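You operate a simulated robot arm through the tools that you are given. There is no shell and no other tool. Be economical: measure what you need, move in short steps, check, and stop when the job is done.

Carry out the task below with a simulated robot arm. There is one attempt and no reset: what you move stays moved.

## Task
Move the pressed slat mould to the rack and load the rail mould in its place.
Fine: park the block first; both are hot, up to 120 degrees: black handles only; then the block that the chart names. The motor stays on.

The check looks at the end state, three seconds after you hand in, the way a careful person would. Anything else that was tipped, shoved, dropped, spilled or broken makes it a failure.

## Robot
A 7-joint arm with a two-finger parallel gripper, fixed in place. Base frame: the origin is at the foot of the arm, x ahead of it, y to its left, z up. Lengths are in mm, angles in rad, forces in N, time in s.
Its first joint turns from -2.897 to 2.897 rad. Payload 4.4 kg.
The TCP is the grasp point between the finger pads, 23 mm short of the fingertips. In the tool frame z runs along the fingers and y along their closing line. Largest opening 94 mm; finger width 38, thickness 10; the body of the gripper, 54 by 96 mm, starts 39 mm behind the TCP.
Orientation is told as [roll, pitch, yaw] about the base's x, y, z axes, in that order, counted from this pose: with the fingers straight down and closing along the base's y, the tool's x points along the base's -x, its y along +y and its z along -z.

## Interface
- The arm moves only by the tool move_arm. Its arguments are lists of equal length, an entry for each row: "slide": the shift along the base's x, y, z in mm, a list of three; "turn": the turn, a rotation vector about the base's x, y, z in rad, a list of three; "gripper": the gripper command, from -1 (fully open) to 1 (shut), values between in proportion. In form: {"slide": [[dx, dy, dz], ...], "turn": [[ax, ay, az], ...], "gripper": [gripper, ...]}. A call has 1 to 10 rows; each row is the pose to reach, as a shift and turn from the pose commanded when the call began. Rows are played at 5 a second. More than 50 mm and 0.15 rad between two rows, or a gripper value outside its range, and nothing of the call is played. Where a pose cannot be reached the arm comes as near as it can. A force on the tool above 40 N (or 10 N above the force at the start of the call, whichever is more), or a blocked arm, ends the call early, and 0.2 s more pass. The fingers move at their own pace (about 72 mm/s each) and stop on an object; they squeeze with about 21 N. The grip force told is the motor's: it shows also when the fingers shut on nothing. Time passes only in rows, and 0.2 s behind the last, so rows that repeat a pose let the fingers close. It gives the time, the measured TCP pose, the force on the tool (base axes), the opening and the grip force at its end, in the units of the frame above (readings bear some noise), and new pictures: "show" is both (left out), scene, wrist or none.
- Cameras (640 x 400 px; columns grow to the right, rows downward): "scene" is fixed at [399.5, -499.8, 1560.8]; the picture's right is [0.72, -0.69, 0.00], its down [-0.52, -0.54, -0.66] and it looks along [0.46, 0.48, -0.75] (base axes); focal length 355 px, centre (320, 200). "wrist" rides on the gripper at [86, 16, -74] in the tool frame; the picture's right is [-0.18, 0.98, 0.00], its down [-0.58, -0.11, -0.81] and it looks along [-0.79, -0.15, 0.59] (tool axes); focal length 243 px, centre (320, 200). There is no depth. A picture from a camera that has moved, and an enlarged one, comes with that camera's place and axes in the base frame and with its lens.
- inspect(camera, box): a new picture of the part [left, top, right, bottom] of that camera's present view, enlarged. No time passes.
- sign_off(): hands the job in; it is judged then, once.

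Work in short steps. Places have to be worked out from the pictures, the camera data and where the tool is seen: move nearer, look again, correct. Check each grasp and each placing, and mend what went wrong. You have 120 turns and 170 pictures in all, those below and enlarged ones among them. Open the gripper and draw the arm clear of the work before you hand the job in, unless the task says otherwise; then end with one line.

The tools are called after "Emit:" by a JSON object that holds its "op" and its "data". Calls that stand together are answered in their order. move_arm: Moves the arm, as the interface text tells. Its arguments: {"type":"object","properties":{"slide":{"type":"array","items":{"type":"array","items":{"type":"number"}}},"turn":{"type":"array","items":{"type":"array","items":{"type":"number"}}},"gripper":{"type":"array","items":{"type":"number"}},"show":{"type":"string","enum":["both","scene","wrist","none"]}},"required":["slide","turn","gripper"]} The other tools are called the same way: inspect (camera, box) takes an enlarged picture of a part of a camera's view; sign_off () hands the job in.

At the start:

```text
t: 0.0
tcp_pos: [642.8, 34.9, 1179.4]
orientation: [-0.001, 0.001, -0.002]
force: [-0.2, 0.1, -0.4]
grip_width: 94.0
grip_force: 0.0
```

scene: 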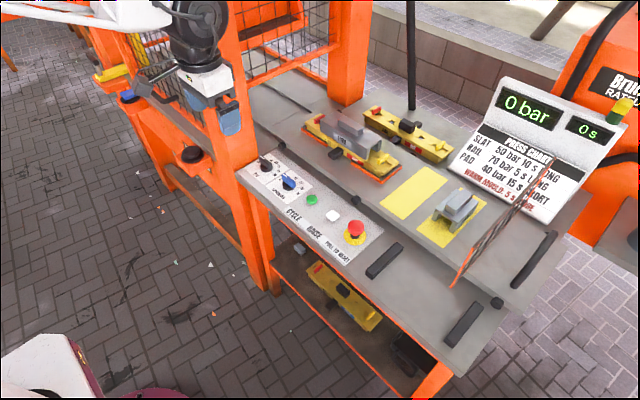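
wrist: 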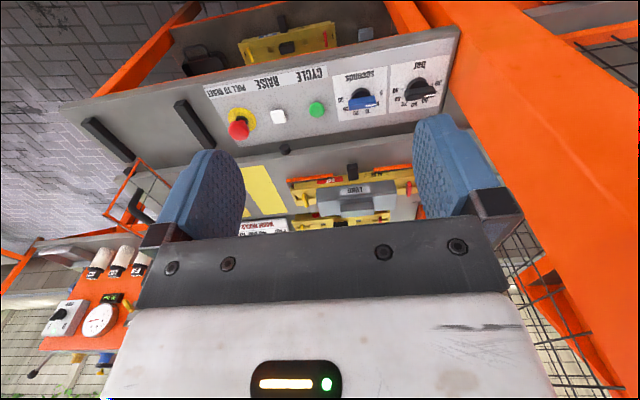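

The pictures show a press bench with a control panel, moulds, a chart and a block. I'll enlarge the key parts before moving.

Emit:
{"op": "inspect", "data": {"camera": "scene", "box": [440, 70, 640, 195]}}

Emit:
{"op": "inspect", "data": {"camera": "scene", "box": [290, 90, 500, 250]}}

Emit:
{"op": "inspect", "data": {"camera": "scene", "box": [230, 130, 430, 370]}}

Emit:
{"op": "inspect", "data": {"camera": "wrist", "box": [200, 10, 460, 240]}}

```text
3.20 times, centred on (540, 132) of scene
camera zoom: at [399.5, -499.8, 1560.8], right [0.72, -0.69, 0.0], down [-0.52, -0.54, -0.66], along [0.46, 0.48, -0.75], focal length 1136 px, centre (-384, 416)
```

zoom: 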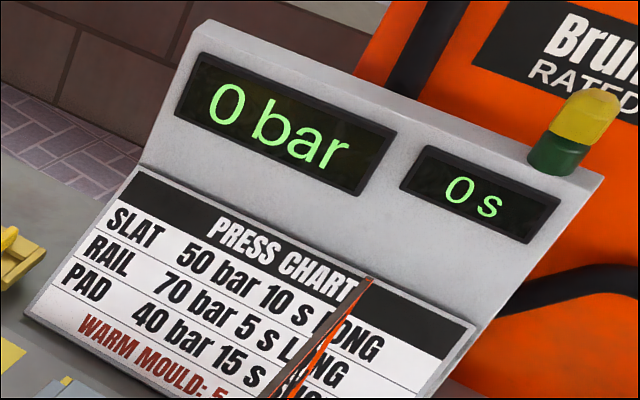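

```text
2.50 times, centred on (395, 170) of scene
camera zoom: at [399.5, -499.8, 1560.8], right [0.72, -0.69, 0.0], down [-0.52, -0.54, -0.66], along [0.46, 0.48, -0.75], focal length 887 px, centre (132, 275)
```

zoom: 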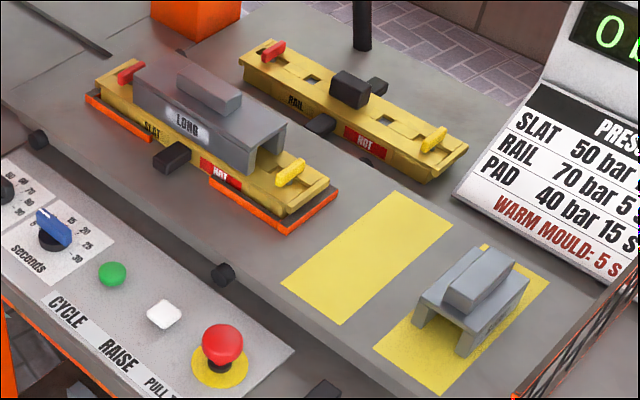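

```text
1.67 times, centred on (330, 250) of scene
camera zoom: at [399.5, -499.8, 1560.8], right [0.72, -0.69, 0.0], down [-0.52, -0.54, -0.66], along [0.46, 0.48, -0.75], focal length 592 px, centre (303, 117)
```

zoom: 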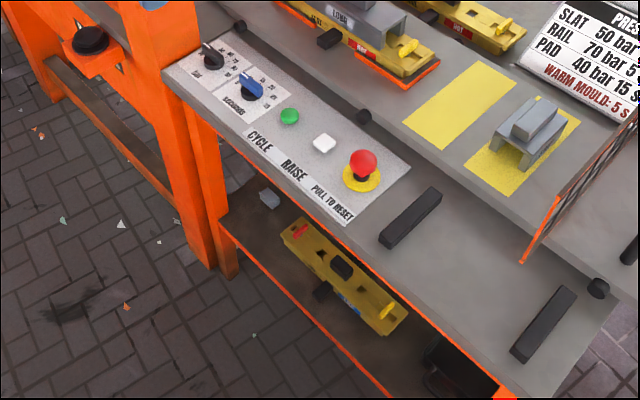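

```text
1.74 times, centred on (330, 125) of wrist
camera zoom: at [555.2, 51.4, 1254.0], right [0.18, 0.98, 0.0], down [0.58, -0.11, 0.81], along [0.79, -0.15, -0.59], focal length 422 px, centre (303, 330)
```

zoom: 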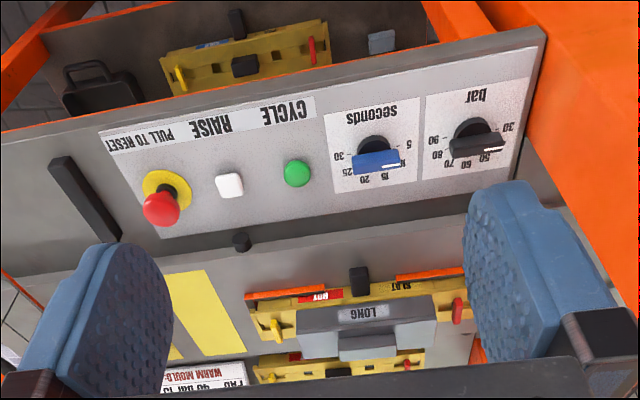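

I'll look at the likely rack (bars on the bench), the orange mesh item and the shelf.

Emit:
{"op": "inspect", "data": {"camera": "scene", "box": [340, 180, 640, 400]}}

Emit:
{"op": "inspect", "data": {"camera": "scene", "box": [80, 0, 400, 200]}}

Emit:
{"op": "inspect", "data": {"camera": "wrist", "box": [60, 100, 260, 340]}}

Emit:
{"op": "inspect", "data": {"camera": "scene", "box": [440, 110, 560, 230]}}

```text
1.82 times, centred on (490, 290) of scene
camera zoom: at [399.5, -499.8, 1560.8], right [0.72, -0.69, 0.0], down [-0.52, -0.54, -0.66], along [0.46, 0.48, -0.75], focal length 645 px, centre (11, 36)
```

zoom: 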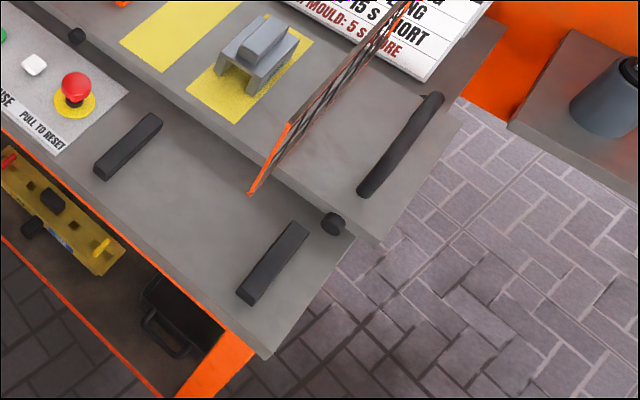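

```text
2.00 times, centred on (240, 100) of scene
camera zoom: at [399.5, -499.8, 1560.8], right [0.72, -0.69, 0.0], down [-0.52, -0.54, -0.66], along [0.46, 0.48, -0.75], focal length 710 px, centre (480, 400)
```

zoom: 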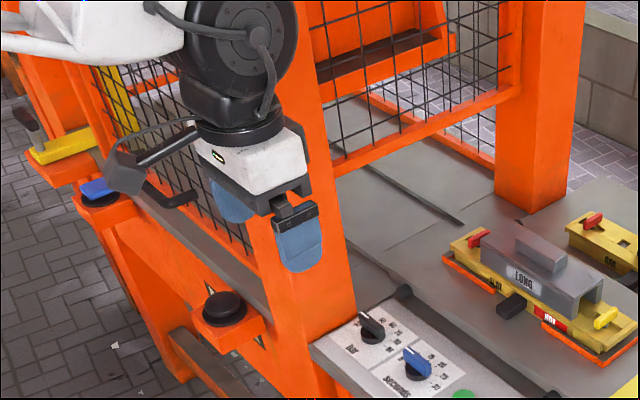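

```text
1.67 times, centred on (160, 220) of wrist
camera zoom: at [555.2, 51.4, 1254.0], right [0.18, 0.98, 0.0], down [0.58, -0.11, 0.81], along [0.79, -0.15, -0.59], focal length 404 px, centre (587, 167)
```

zoom: 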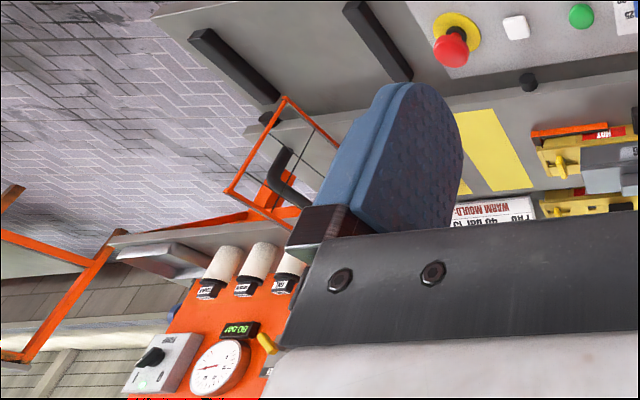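

```text
3.33 times, centred on (500, 170) of scene
camera zoom: at [399.5, -499.8, 1560.8], right [0.72, -0.69, 0.0], down [-0.52, -0.54, -0.66], along [0.46, 0.48, -0.75], focal length 1183 px, centre (-280, 300)
```

zoom: 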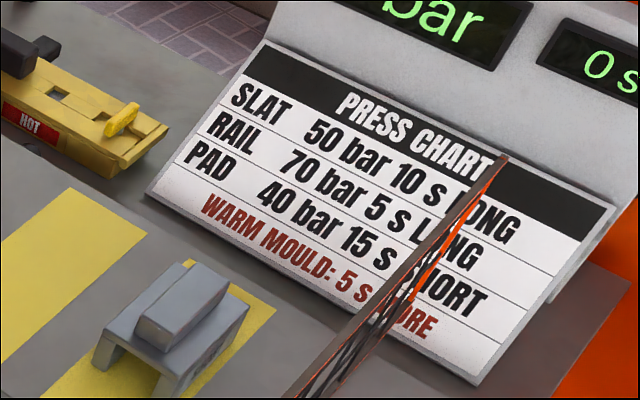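

Chart says RAIL → LONG, so the LONG block goes back on the rail mould. Triangulating, the bench lies near z≈860, the LONG block about (1010,48,900), and the rack is the two black bars around (806,-388). I'll move in gradually and look.

Emit:
{"op": "move_arm", "data": {"slide": [[45, 0, 0], [90, 0, 0], [135, 0, 0], [180, 0, 0], [220, 0, 0], [250, 0, 0]], "turn": [[0, 0, 0], [0, 0, 0], [0, 0, 0], [0, 0, 0], [0, 0, 0], [0, 0, 0]], "gripper": [-1, -1, -1, -1, -1, -1]}}

```text
t: 1.4
tcp_pos: [893.4, 34.8, 1178.2]
orientation: [0.0, -0.003, 0.001]
force: [0.4, -0.4, -0.4]
grip_width: 94.0
grip_force: 0.1
camera wrist: at [805.5, 50.6, 1253.1], right [0.18, 0.98, 0.0], down [0.58, -0.11, 0.81], along [0.79, -0.15, -0.59], focal length 243 px, centre (320, 200)
```

scene: 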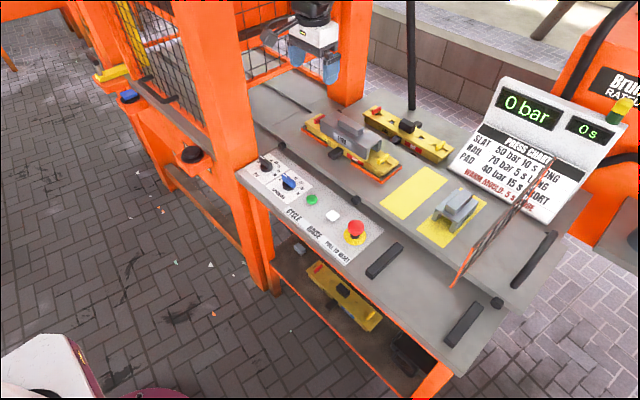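
wrist: 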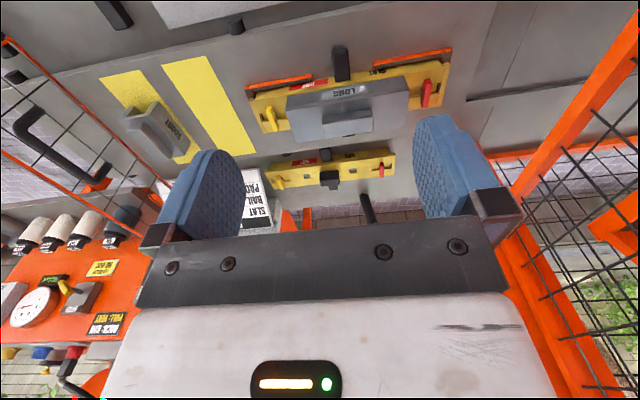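

Reach is fine here. Enlarging the wrist view for the mould details.

Emit:
{"op": "inspect", "data": {"camera": "wrist", "box": [230, 30, 470, 180]}}

Emit:
{"op": "inspect", "data": {"camera": "wrist", "box": [240, 130, 420, 242]}}

Emit:
{"op": "inspect", "data": {"camera": "wrist", "box": [0, 30, 260, 200]}}

Emit:
{"op": "inspect", "data": {"camera": "scene", "box": [290, 90, 460, 196]}}

```text
2.67 times, centred on (350, 105) of wrist
camera zoom: at [805.5, 50.6, 1253.1], right [0.18, 0.98, 0.0], down [0.58, -0.11, 0.81], along [0.79, -0.15, -0.59], focal length 647 px, centre (240, 453)
```

zoom: 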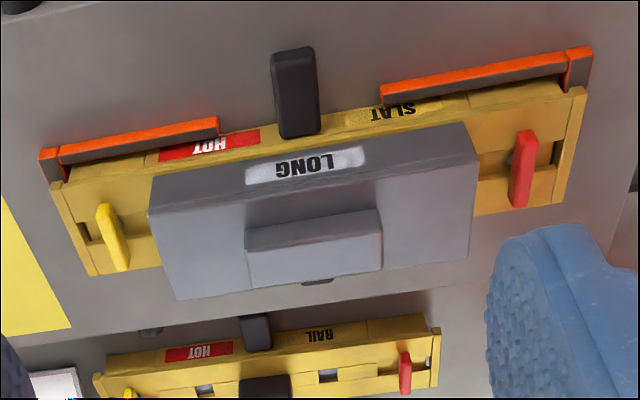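

```text
3.56 times, centred on (330, 186) of wrist
camera zoom: at [805.5, 50.6, 1253.1], right [0.18, 0.98, 0.0], down [0.58, -0.11, 0.81], along [0.79, -0.15, -0.59], focal length 863 px, centre (284, 250)
```

zoom: 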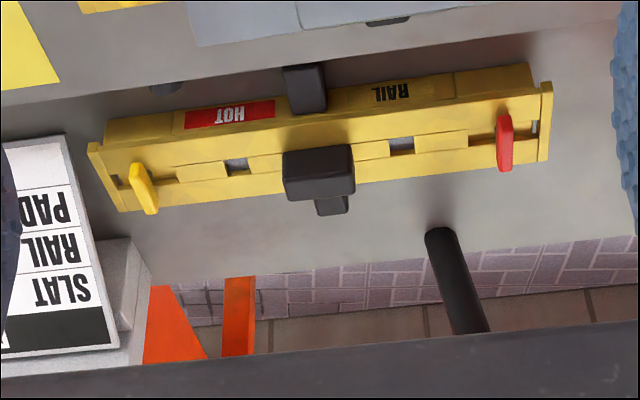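

```text
2.35 times, centred on (130, 115) of wrist
camera zoom: at [805.5, 50.6, 1253.1], right [0.18, 0.98, 0.0], down [0.58, -0.11, 0.81], along [0.79, -0.15, -0.59], focal length 571 px, centre (767, 400)
```

zoom: 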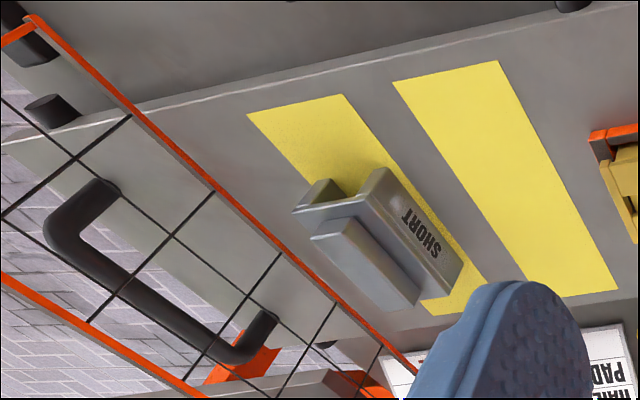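

```text
3.76 times, centred on (375, 143) of scene
camera zoom: at [399.5, -499.8, 1560.8], right [0.72, -0.69, 0.0], down [-0.52, -0.54, -0.66], along [0.46, 0.48, -0.75], focal length 1336 px, centre (113, 415)
```

zoom: 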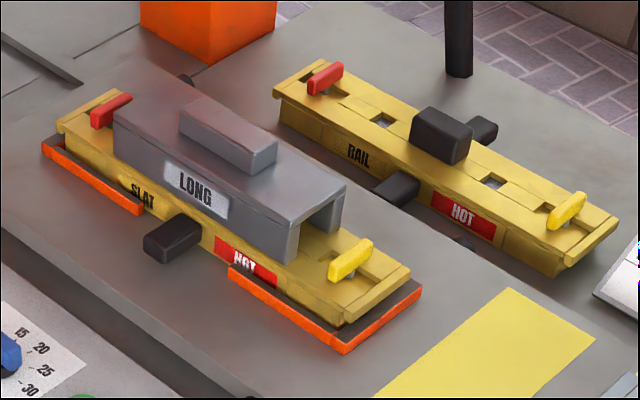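

Triangulation from both views: LONG's ridge top is centred near (1048,49,937), ridge about 78 mm long in y. I'll hover about 90 mm above it, fingers still open along y.

Emit:
{"op": "move_arm", "data": {"slide": [[40, 4, 0], [80, 8, 0], [120, 11, 0], [155, 14, -20], [155, 14, -60], [155, 14, -100], [155, 14, -140], [155, 14, -150]], "turn": [[0, 0, 0], [0, 0, 0], [0, 0, 0], [0, 0, 0], [0, 0, 0], [0, 0, 0], [0, 0, 0], [0, 0, 0]], "gripper": [-1, -1, -1, -1, -1, -1, -1, -1]}}

```text
t: 3.2
tcp_pos: [1046.9, 51.4, 1029.1]
orientation: [-0.001, 0.0, 0.002]
force: [-0.3, -0.1, 0.7]
grip_width: 94.2
grip_force: 0.1
camera wrist: at [960.1, 66.9, 1103.7], right [0.18, 0.98, 0.0], down [0.58, -0.11, 0.81], along [0.79, -0.15, -0.59], focal length 243 px, centre (320, 200)
```

scene: 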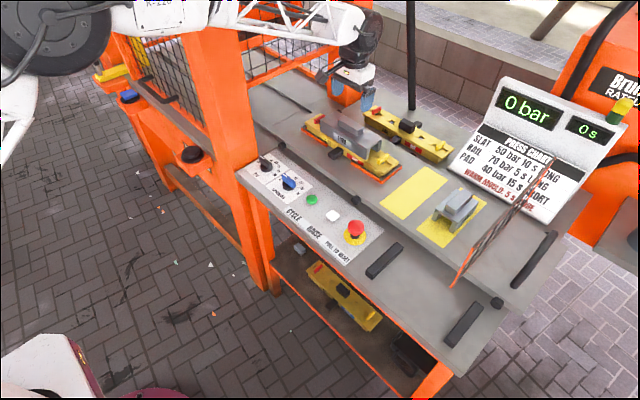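
wrist: 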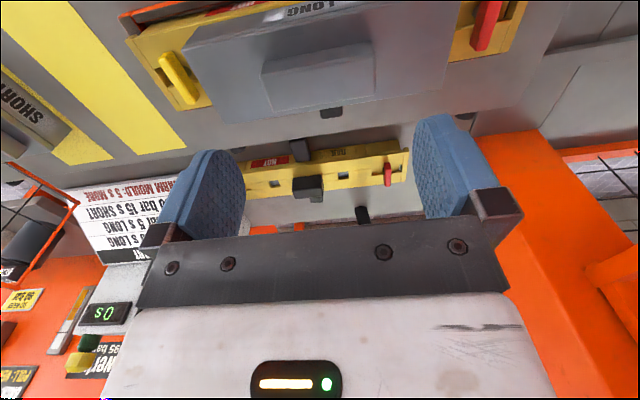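

Emit:
{"op": "inspect", "data": {"camera": "wrist", "box": [120, 0, 520, 240]}}

Emit:
{"op": "inspect", "data": {"camera": "scene", "box": [290, 70, 450, 190]}}

```text
1.60 times, centred on (320, 120) of wrist
camera zoom: at [960.1, 66.9, 1103.7], right [0.18, 0.98, 0.0], down [0.58, -0.11, 0.81], along [0.79, -0.15, -0.59], focal length 388 px, centre (320, 328)
```

zoom: 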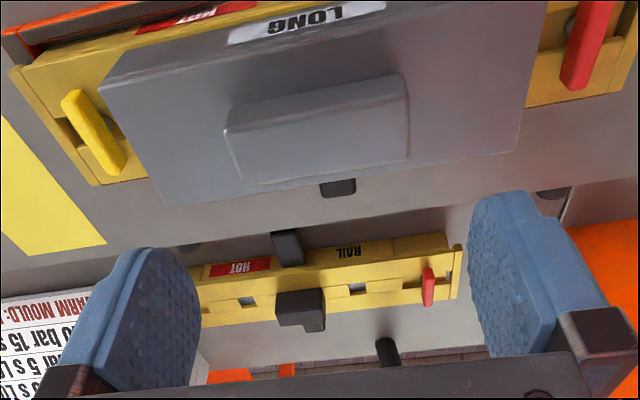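

```text
3.33 times, centred on (370, 130) of scene
camera zoom: at [399.5, -499.8, 1560.8], right [0.72, -0.69, 0.0], down [-0.52, -0.54, -0.66], along [0.46, 0.48, -0.75], focal length 1183 px, centre (153, 433)
```

zoom: 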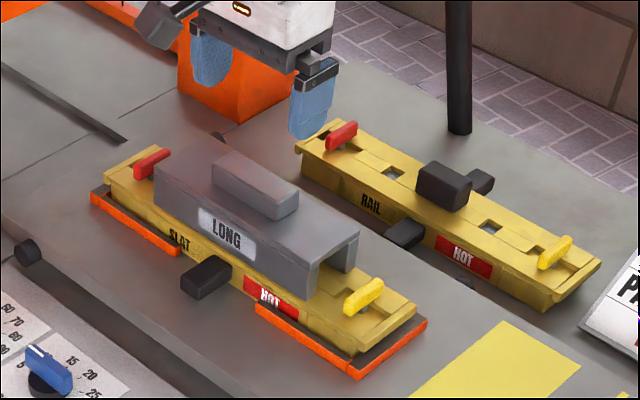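

Ridge spans y 11–88, x 1036–1062, top z≈937, ~25 mm high. I'll shift by (1.5,-1.5), descend to z≈940 (fingertips ~917) and look before closing.

Emit:
{"op": "move_arm", "data": {"slide": [[1.5, -1.5, -30], [1.5, -1.5, -55], [1.5, -1.5, -75], [1.5, -1.5, -89]], "turn": [[0, 0, 0], [0, 0, 0], [0, 0, 0], [0, 0, 0]], "gripper": [-1, -1, -1, -1]}}

Emit:
{"op": "inspect", "data": {"camera": "scene", "box": [290, 70, 450, 190]}}

```text
t: 4.2
tcp_pos: [1048.5, 48.2, 940.1]
orientation: [0.0, 0.002, -0.001]
force: [-0.7, -0.2, -0.2]
grip_width: 93.8
grip_force: 0.1
camera wrist: at [961.7, 64.0, 1015.2], right [0.18, 0.98, 0.0], down [0.58, -0.11, 0.81], along [0.79, -0.15, -0.59], focal length 243 px, centre (320, 200)
```

scene: 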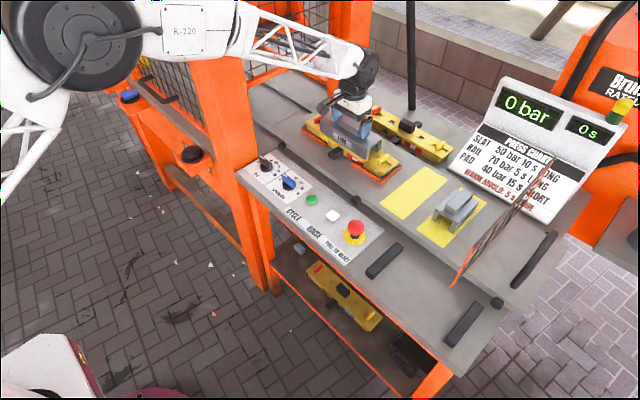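
wrist: 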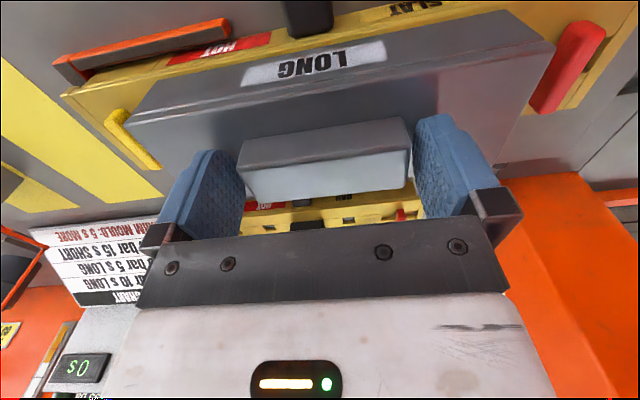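

```text
3.33 times, centred on (370, 130) of scene
camera zoom: at [399.5, -499.8, 1560.8], right [0.72, -0.69, 0.0], down [-0.52, -0.54, -0.66], along [0.46, 0.48, -0.75], focal length 1183 px, centre (153, 433)
```

zoom: 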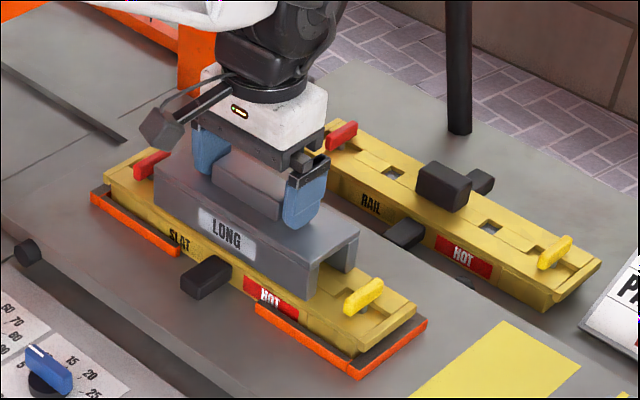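

Fingers straddle the ridge centred and clear of the block top. Closing on it.

Emit:
{"op": "move_arm", "data": {"slide": [[0, 0, 0], [0, 0, 0], [0, 0, 0]], "turn": [[0, 0, 0], [0, 0, 0], [0, 0, 0]], "gripper": [1, 1, 1], "show": "none"}}

Emit:
{"op": "move_arm", "data": {"slide": [[0, 0, 4], [0, 0, 10], [0, 0, 20]], "turn": [[0, 0, 0], [0, 0, 0], [0, 0, 0]], "gripper": [1, 1, 1]}}

```text
t: 5.0
tcp_pos: [1048.8, 48.2, 942.0]
orientation: [0.002, -0.001, 0.0]
force: [0.0, 3.2, 1.4]
grip_width: 80.1
grip_force: 21.2
```

```text
t: 5.8
tcp_pos: [1049.1, 48.2, 958.4]
orientation: [0.0, -0.001, 0.0]
force: [0.6, -0.3, -5.6]
grip_width: 80.0
grip_force: 20.9
camera wrist: at [961.7, 63.6, 1034.5], right [0.18, 0.98, 0.0], down [0.58, -0.11, 0.81], along [0.79, -0.15, -0.59], focal length 243 px, centre (320, 200)
```

scene: 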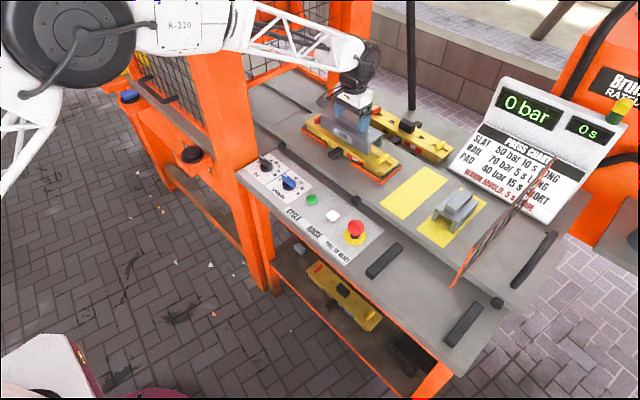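
wrist: 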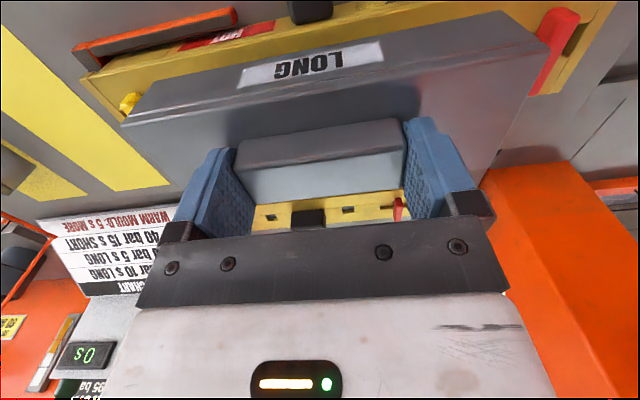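

The block came up cleanly (80 mm ridge, ~0.5 kg). The free yellow pad is centred near (1053,-198), long along x, so the block goes there turned −90°. Lifting and carrying.

Emit:
{"op": "move_arm", "data": {"slide": [[0, 0, 35], [0, 0, 70], [0, 0, 100], [0, -35, 100], [0, -70, 100], [1, -105, 100], [2, -140, 100], [3, -175, 100], [4, -210, 100], [4, -246, 100]], "turn": [[0, 0, 0], [0, 0, 0], [0, 0, 0], [0, 0, -0.14], [0, 0, -0.28], [0, 0, -0.42], [0, 0, -0.56], [0, 0, -0.7], [0, 0, -0.84], [0, 0, -0.98]], "gripper": [1, 1, 1, 1, 1, 1, 1, 1, 1, 1], "show": "none"}}

Emit:
{"op": "move_arm", "data": {"slide": [[0, 0, 0], [0, 0, 0], [0, 0, 0], [0, 0, 0], [0, 0, 0], [0, 0, 0]], "turn": [[0, 0, -0.14], [0, 0, -0.28], [0, 0, -0.42], [0, 0, -0.52], [0, 0, -0.591], [0, 0, -0.591]], "gripper": [1, 1, 1, 1, 1, 1]}}

Emit:
{"op": "inspect", "data": {"camera": "scene", "box": [340, 90, 540, 260]}}

```text
t: 8.0
tcp_pos: [1053.7, -198.9, 1060.7]
orientation: [0.001, 0.0, -0.98]
force: [0.7, 0.7, -6.6]
grip_width: 80.0
grip_force: 21.1
```

```text
t: 9.4
tcp_pos: [1053.0, -197.4, 1060.6]
orientation: [0.0, 0.001, -1.573]
force: [-1.0, -0.2, -6.0]
grip_width: 79.9
grip_force: 20.7
camera wrist: at [1068.8, -111.6, 1135.1], right [0.98, -0.19, 0.0], down [-0.11, -0.58, 0.81], along [-0.15, -0.79, -0.59], focal length 243 px, centre (320, 200)
```

scene: 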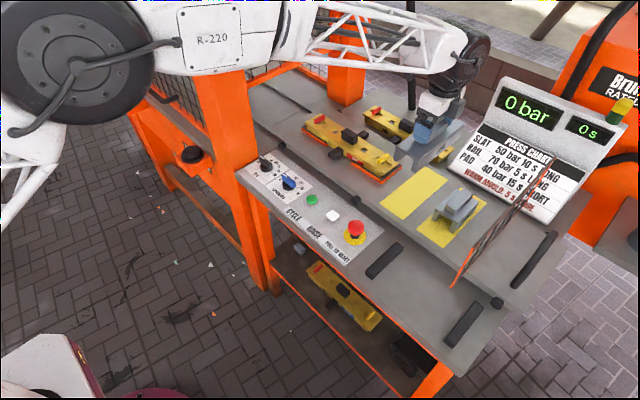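
wrist: 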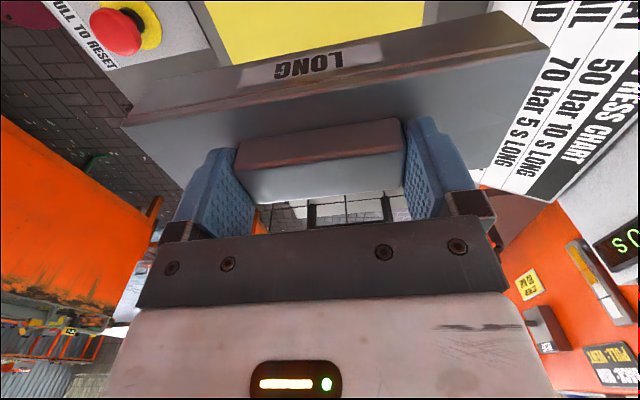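

```text
2.35 times, centred on (440, 175) of scene
camera zoom: at [399.5, -499.8, 1560.8], right [0.72, -0.69, 0.0], down [-0.52, -0.54, -0.66], along [0.46, 0.48, -0.75], focal length 835 px, centre (38, 259)
```

zoom: 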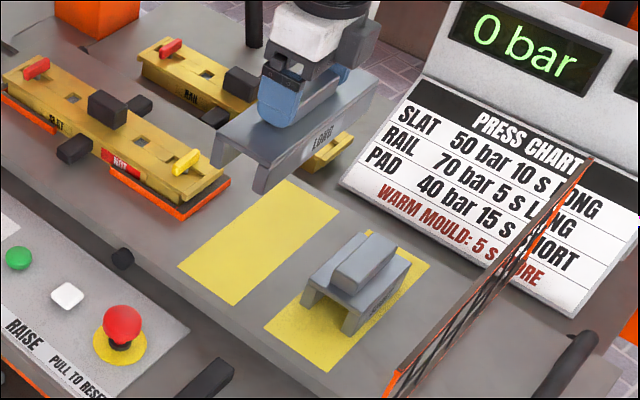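

Block is over the pad, chart edge (x≈1204) clear. Lowering toward the pad in stages.

Emit:
{"op": "move_arm", "data": {"slide": [[0, -1, -35], [0, -1, -70], [0, -1, -105], [0, -1, -125]], "turn": [[0, 0, 0], [0, 0, 0], [0, 0, 0], [0, 0, 0]], "gripper": [1, 1, 1, 1]}}

Emit:
{"op": "inspect", "data": {"camera": "scene", "box": [340, 90, 540, 260]}}

```text
t: 10.4
tcp_pos: [1052.0, -199.0, 935.9]
orientation: [-0.001, 0.001, -1.571]
force: [0.0, -0.2, -5.8]
grip_width: 79.7
grip_force: 21.1
camera wrist: at [1067.8, -112.8, 1010.3], right [0.98, -0.18, 0.0], down [-0.11, -0.58, 0.81], along [-0.15, -0.79, -0.59], focal length 243 px, centre (320, 200)
```

scene: 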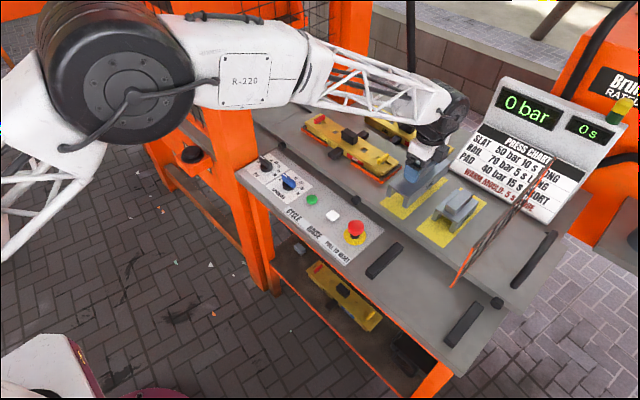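
wrist: 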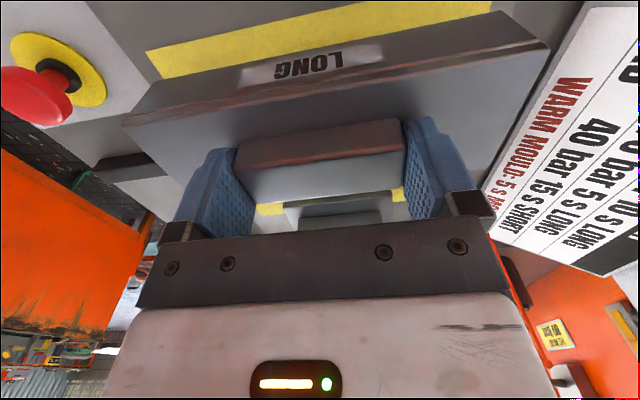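

```text
2.35 times, centred on (440, 175) of scene
camera zoom: at [399.5, -499.8, 1560.8], right [0.72, -0.69, 0.0], down [-0.52, -0.54, -0.66], along [0.46, 0.48, -0.75], focal length 835 px, centre (38, 259)
```

zoom: 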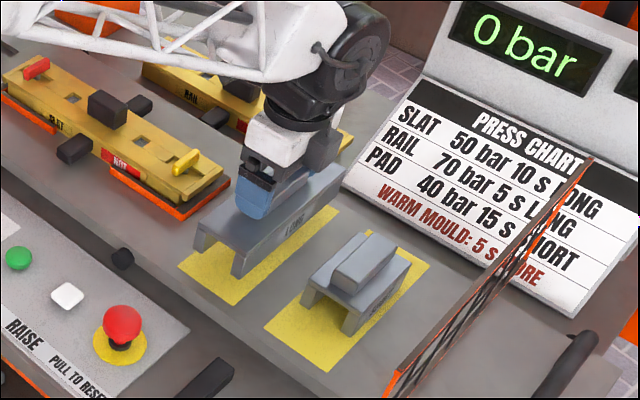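

Emit:
{"op": "move_arm", "data": {"slide": [[0, 0, -15], [0, 0, -24], [0, 0, -30], [0, 0, -30]], "turn": [[0, 0, 0], [0, 0, 0], [0, 0, 0], [0, 0, 0]], "gripper": [1, 1, 1, 1]}}

Emit:
{"op": "inspect", "data": {"camera": "scene", "box": [360, 150, 500, 260]}}

```text
t: 11.4
tcp_pos: [1053.7, -200.1, 907.7]
orientation: [0.003, 0.0, -1.571]
force: [1.2, 0.6, 13.2]
grip_width: 79.9
grip_force: 20.5
camera wrist: at [1068.5, -113.6, 982.2], right [0.98, -0.18, 0.0], down [-0.11, -0.58, 0.81], along [-0.15, -0.79, -0.59], focal length 243 px, centre (320, 200)
```

scene: 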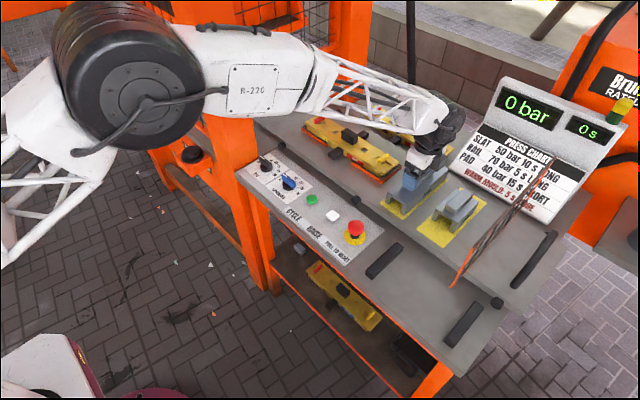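
wrist: 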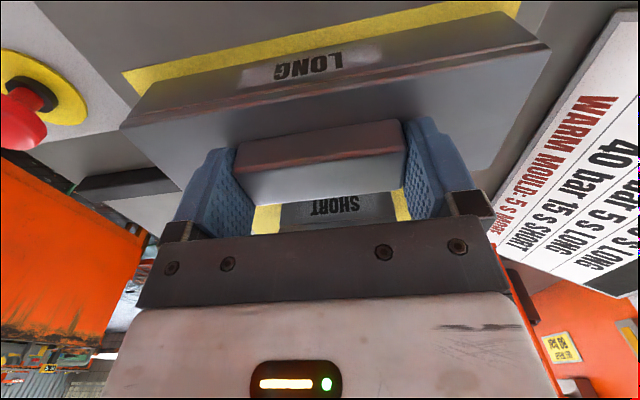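

```text
3.64 times, centred on (430, 205) of scene
camera zoom: at [399.5, -499.8, 1560.8], right [0.72, -0.69, 0.0], down [-0.52, -0.54, -0.66], along [0.46, 0.48, -0.75], focal length 1291 px, centre (-80, 182)
```

zoom: 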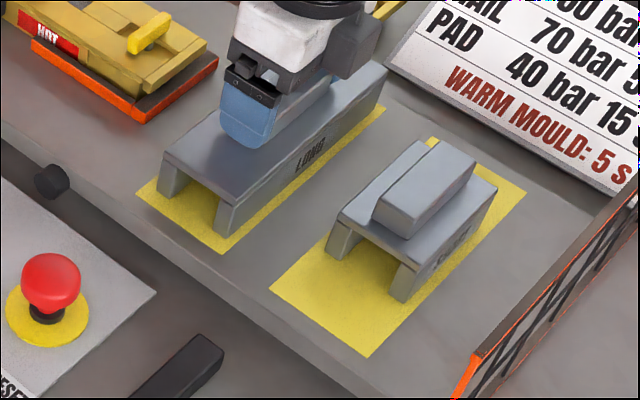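

The block sits on the pad (contact +13 N), inside the yellow. Relieve, open and rise straight up.

Emit:
{"op": "move_arm", "data": {"slide": [[0, 0, 2], [0, 0, 2], [0, 0, 2], [0, 0, 30], [0, 0, 75], [0, 0, 120], [0, 0, 155]], "turn": [[0, 0, 0], [0, 0, 0], [0, 0, 0], [0, 0, 0], [0, 0, 0], [0, 0, 0], [0, 0, 0]], "gripper": [1, -1, -1, -1, -1, -1, -1]}}

Emit:
{"op": "inspect", "data": {"camera": "scene", "box": [360, 150, 500, 260]}}

```text
t: 13.0
tcp_pos: [1051.5, -196.8, 1060.2]
orientation: [-0.001, 0.0, -1.571]
force: [0.3, 0.7, -0.2]
grip_width: 93.9
grip_force: 0.1
camera wrist: at [1067.3, -111.3, 1134.6], right [0.98, -0.18, 0.0], down [-0.11, -0.58, 0.81], along [-0.15, -0.79, -0.59], focal length 243 px, centre (320, 200)
```

scene: 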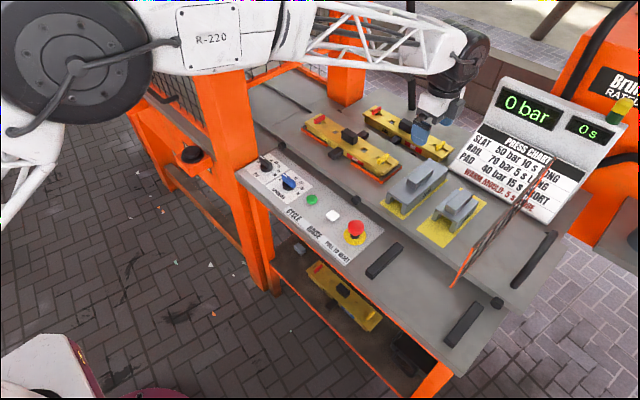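
wrist: 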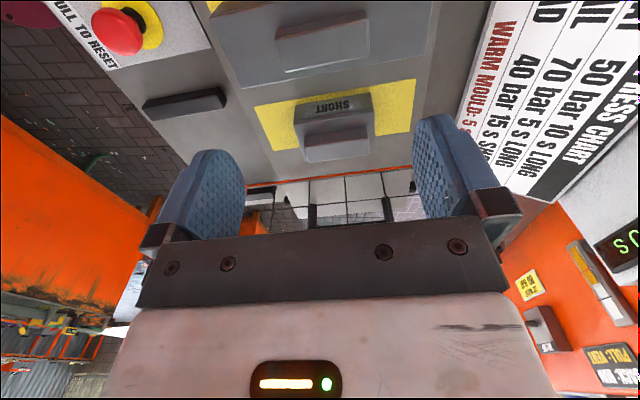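

```text
3.64 times, centred on (430, 205) of scene
camera zoom: at [399.5, -499.8, 1560.8], right [0.72, -0.69, 0.0], down [-0.52, -0.54, -0.66], along [0.46, 0.48, -0.75], focal length 1291 px, centre (-80, 182)
```

zoom: 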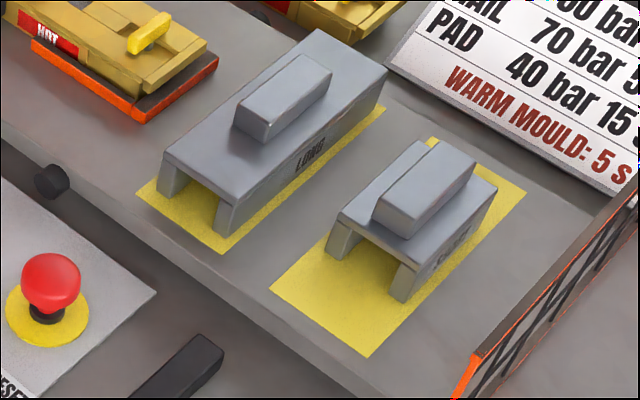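

Block parked nicely. Now turn back to yaw 0 and move above the slat mould's knob.

Emit:
{"op": "move_arm", "data": {"slide": [[0, 25, 0], [0, 50, 0], [0, 75, 0], [0, 100, 0], [0, 125, 0], [0, 150, 0], [-2, 175, 0], [-3, 200, 0], [-3, 225, 0], [-4, 246, 0]], "turn": [[0, 0, 0.14], [0, 0, 0.28], [0, 0, 0.42], [0, 0, 0.56], [0, 0, 0.7], [0, 0, 0.84], [0, 0, 0.98], [0, 0, 1.12], [0, 0, 1.26], [0, 0, 1.4]], "gripper": [-1, -1, -1, -1, -1, -1, -1, -1, -1, -1], "show": "none"}}

Emit:
{"op": "move_arm", "data": {"slide": [[0, 0, 0], [0, 0, 0], [0, 0, 0]], "turn": [[0, 0, 0.1], [0, 0, 0.171], [0, 0, 0.171]], "gripper": [-1, -1, -1]}}

Emit:
{"op": "inspect", "data": {"camera": "wrist", "box": [120, 0, 520, 240]}}

Emit:
{"op": "inspect", "data": {"camera": "scene", "box": [290, 90, 450, 200]}}

```text
t: 15.2
tcp_pos: [1048.4, 46.3, 1060.8]
orientation: [0.001, 0.0, -0.17]
force: [0.8, -0.4, 0.2]
grip_width: 93.9
grip_force: 0.1
```

```text
t: 16.0
tcp_pos: [1049.0, 46.6, 1059.4]
orientation: [0.0, -0.001, -0.001]
force: [0.2, 0.8, -1.0]
grip_width: 93.6
grip_force: 0.0
camera wrist: at [961.5, 62.6, 1135.3], right [0.18, 0.98, 0.0], down [0.58, -0.11, 0.81], along [0.79, -0.15, -0.59], focal length 243 px, centre (320, 200)
```

scene: 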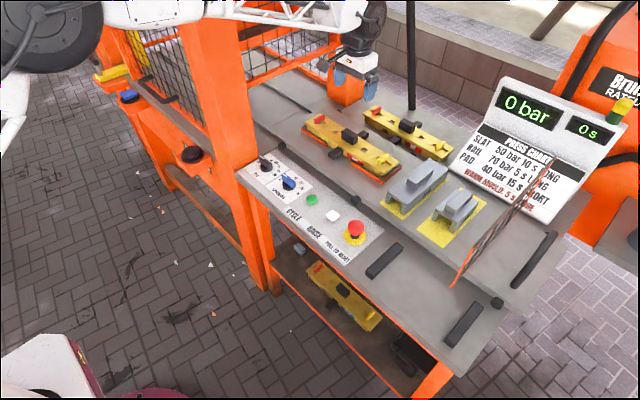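
wrist: 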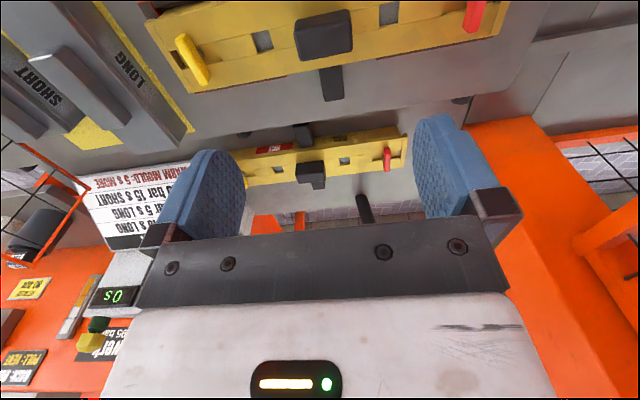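

```text
1.60 times, centred on (320, 120) of wrist
camera zoom: at [961.5, 62.6, 1135.3], right [0.18, 0.98, 0.0], down [0.58, -0.11, 0.81], along [0.79, -0.15, -0.59], focal length 388 px, centre (320, 328)
```

zoom: 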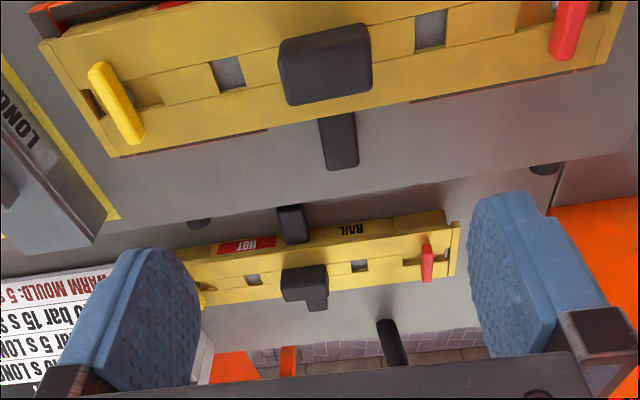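

```text
3.64 times, centred on (370, 145) of scene
camera zoom: at [399.5, -499.8, 1560.8], right [0.72, -0.69, 0.0], down [-0.52, -0.54, -0.66], along [0.46, 0.48, -0.75], focal length 1291 px, centre (138, 400)
```

zoom: 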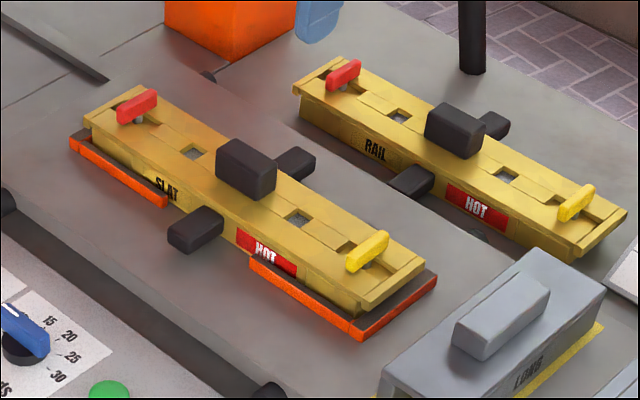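

Slat knob top centre ≈ (1050,50.6,901), about 46 mm in y; mould top ≈ 878. Descend to z≈905 around the knob (tips ~4 mm above the yellow).

Emit:
{"op": "move_arm", "data": {"slide": [[1, 4, -45], [1, 4, -90], [1, 4, -125], [1, 4, -148], [1, 4, -154]], "turn": [[0, 0, 0], [0, 0, 0], [0, 0, 0], [0, 0, 0], [0, 0, 0]], "gripper": [-1, -1, -1, -1, -1]}}

Emit:
{"op": "inspect", "data": {"camera": "scene", "box": [290, 90, 450, 200]}}

Emit:
{"op": "inspect", "data": {"camera": "wrist", "box": [160, 60, 480, 260]}}

```text
t: 17.2
tcp_pos: [1049.3, 50.2, 908.2]
orientation: [-0.002, 0.0, 0.003]
force: [0.0, -0.4, -0.7]
grip_width: 93.9
grip_force: 0.0
camera wrist: at [961.8, 66.6, 981.8], right [0.18, 0.98, 0.0], down [0.58, -0.11, 0.81], along [0.79, -0.15, -0.59], focal length 243 px, centre (320, 200)
```

scene: 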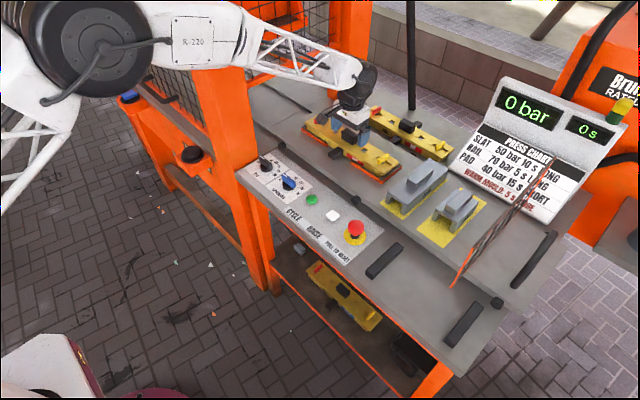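
wrist: 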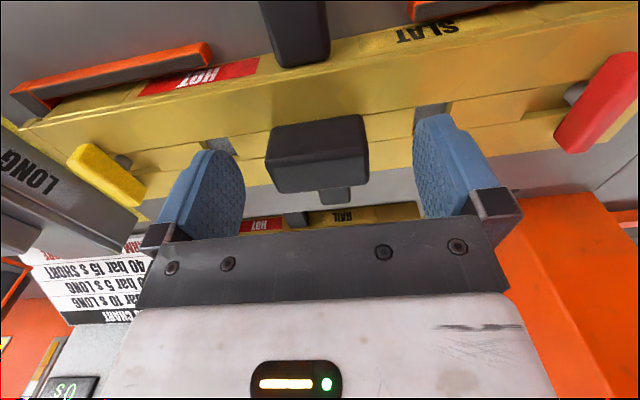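

```text
3.64 times, centred on (370, 145) of scene
camera zoom: at [399.5, -499.8, 1560.8], right [0.72, -0.69, 0.0], down [-0.52, -0.54, -0.66], along [0.46, 0.48, -0.75], focal length 1291 px, centre (138, 400)
```

zoom: 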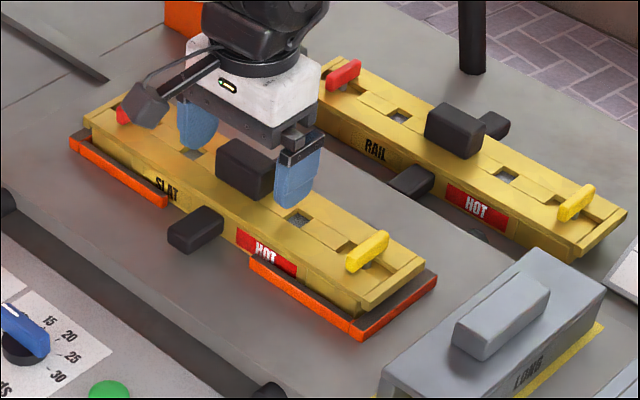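

```text
2.00 times, centred on (320, 160) of wrist
camera zoom: at [961.8, 66.6, 981.8], right [0.18, 0.98, 0.0], down [0.58, -0.11, 0.81], along [0.79, -0.15, -0.59], focal length 485 px, centre (320, 280)
```

zoom: 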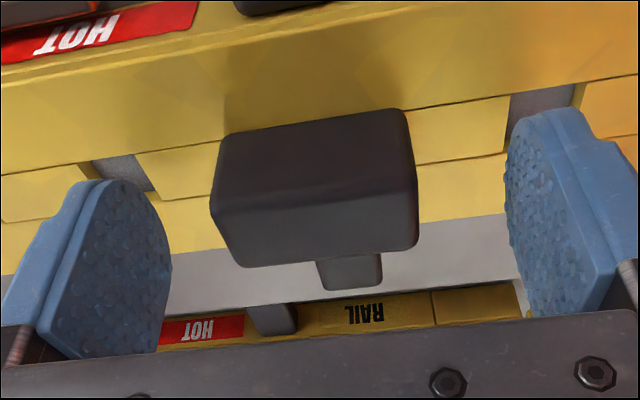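

Knob is centred between the fingers and tips clear the yellow. Down 2 mm more and close.

Emit:
{"op": "move_arm", "data": {"slide": [[0, 0, -2], [0, 0, -2], [0, 0, -2], [0, 0, -2], [0, 0, -2]], "turn": [[0, 0, 0], [0, 0, 0], [0, 0, 0], [0, 0, 0], [0, 0, 0]], "gripper": [-1, 1, 1, 1, 1]}}

Emit:
{"op": "inspect", "data": {"camera": "wrist", "box": [160, 60, 480, 260]}}

```text
t: 18.4
tcp_pos: [1048.4, 49.5, 904.3]
orientation: [0.0, 0.001, 0.0]
force: [0.2, -0.9, 0.1]
grip_width: 50.0
grip_force: 20.8
camera wrist: at [961.7, 66.5, 979.8], right [0.18, 0.98, 0.0], down [0.58, -0.11, 0.81], along [0.79, -0.15, -0.59], focal length 243 px, centre (320, 200)
```

scene: 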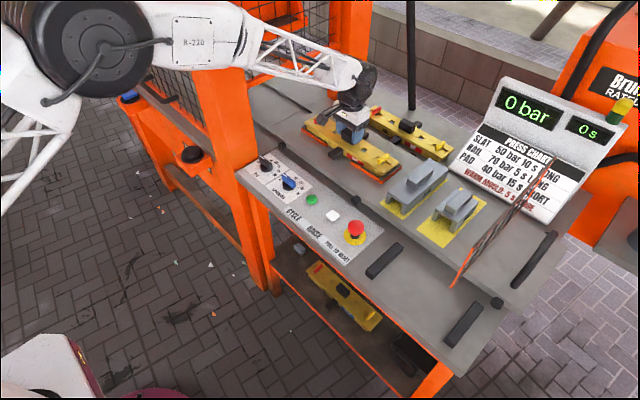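
wrist: 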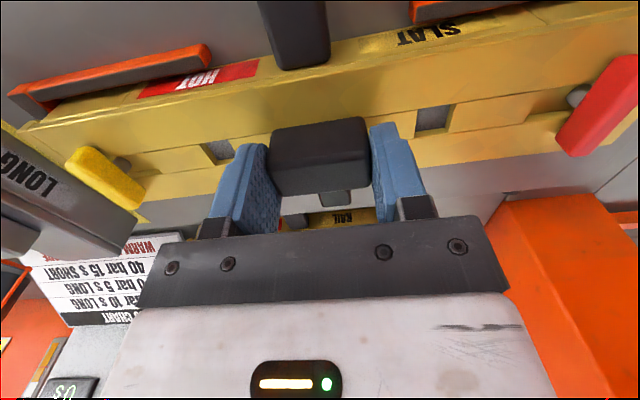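

```text
2.00 times, centred on (320, 160) of wrist
camera zoom: at [961.7, 66.5, 979.8], right [0.18, 0.98, 0.0], down [0.58, -0.11, 0.81], along [0.79, -0.15, -0.59], focal length 485 px, centre (320, 280)
```

zoom: 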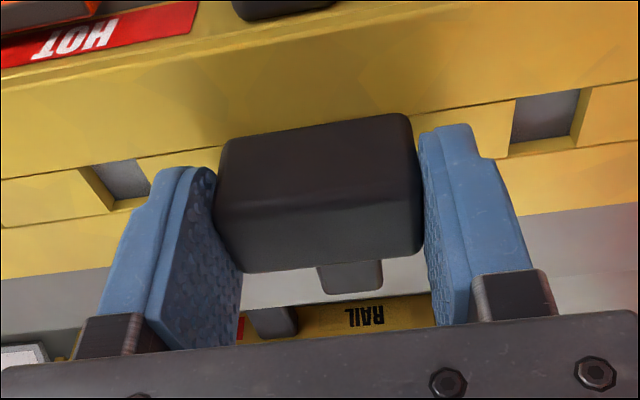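

Knob gripped (50 mm). Lift slightly and check the load.

Emit:
{"op": "move_arm", "data": {"slide": [[0, 0, 5], [0, 0, 12], [0, 0, 20], [0, 0, 30], [0, 0, 30]], "turn": [[0, 0, 0], [0, 0, 0], [0, 0, 0], [0, 0, 0], [0, 0, 0]], "gripper": [1, 1, 1, 1, 1]}}

Emit:
{"op": "inspect", "data": {"camera": "scene", "box": [290, 90, 450, 200]}}

```text
t: 19.6
tcp_pos: [1050.9, 50.6, 933.8]
orientation: [0.0, 0.0, 0.0]
force: [0.3, 0.0, -10.2]
grip_width: 49.9
grip_force: 21.0
camera wrist: at [962.5, 67.1, 1008.2], right [0.18, 0.98, 0.0], down [0.58, -0.11, 0.81], along [0.79, -0.15, -0.59], focal length 243 px, centre (320, 200)
```

scene: 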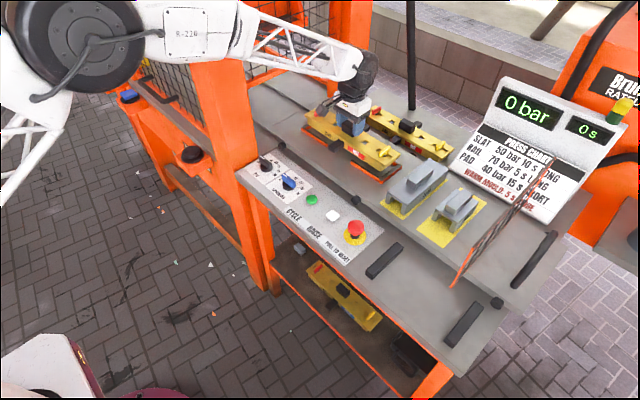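
wrist: 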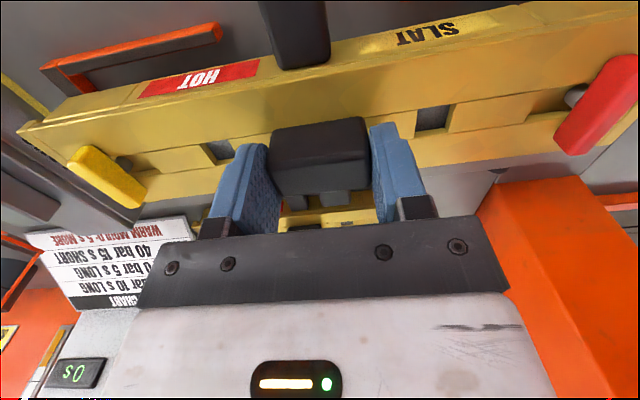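

```text
3.64 times, centred on (370, 145) of scene
camera zoom: at [399.5, -499.8, 1560.8], right [0.72, -0.69, 0.0], down [-0.52, -0.54, -0.66], along [0.46, 0.48, -0.75], focal length 1291 px, centre (138, 400)
```

zoom: 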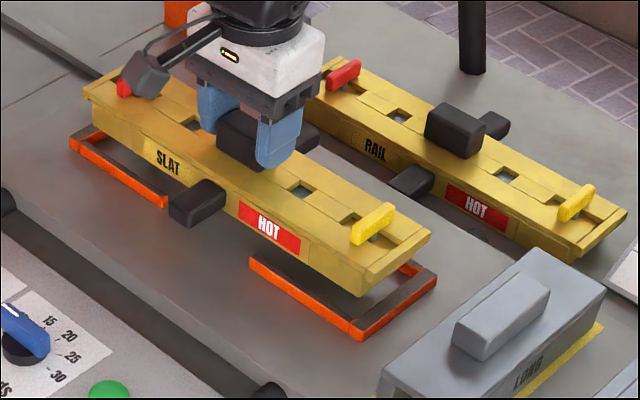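

Mould lifted level (~1 kg). Raise 120 mm and carry toward the rack via (900,-50) to stay clear of columns and the gate.

Emit:
{"op": "move_arm", "data": {"slide": [[0, 0, 40], [0, 0, 80], [0, 0, 115], [-35, -25, 125], [-70, -50, 125], [-110, -75, 125], [-150, -100, 125], [-180, -135, 125], [-210, -165, 125], [-245, -200, 125]], "turn": [[0, 0, 0], [0, 0, 0], [0, 0, 0], [0, 0, 0], [0, 0, 0], [0, 0, 0], [0, 0, 0], [0, 0, 0], [0, 0, 0], [0, 0, 0]], "gripper": [1, 1, 1, 1, 1, 1, 1, 1, 1, 1]}}

Emit:
{"op": "inspect", "data": {"camera": "scene", "box": [340, 180, 560, 350]}}

```text
t: 21.8
tcp_pos: [802.5, -147.3, 1058.7]
orientation: [0.0, -0.001, 0.0]
force: [0.8, -0.6, -11.0]
grip_width: 50.1
grip_force: 21.0
camera wrist: at [715.5, -131.6, 1133.6], right [0.18, 0.98, 0.0], down [0.58, -0.11, 0.81], along [0.79, -0.15, -0.59], focal length 243 px, centre (320, 200)
```

scene: 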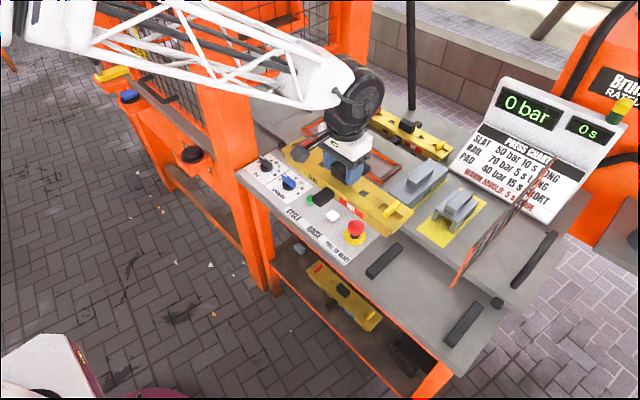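
wrist: 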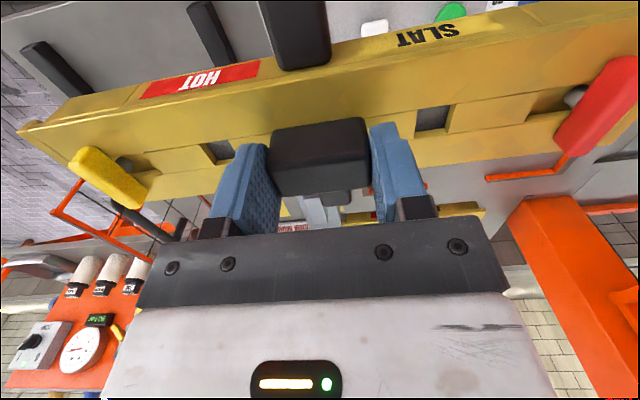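

```text
2.35 times, centred on (450, 265) of scene
camera zoom: at [399.5, -499.8, 1560.8], right [0.72, -0.69, 0.0], down [-0.52, -0.54, -0.66], along [0.46, 0.48, -0.75], focal length 835 px, centre (14, 47)
```

zoom: 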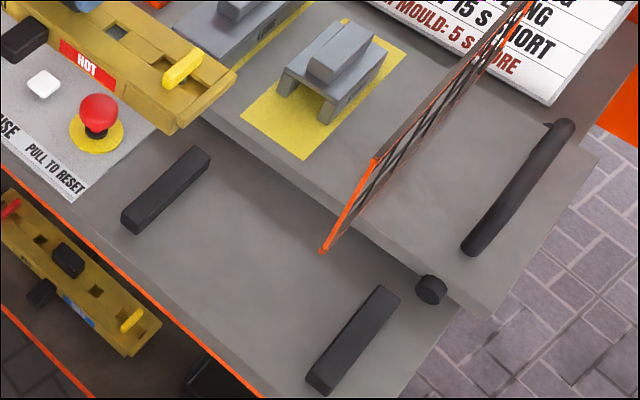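

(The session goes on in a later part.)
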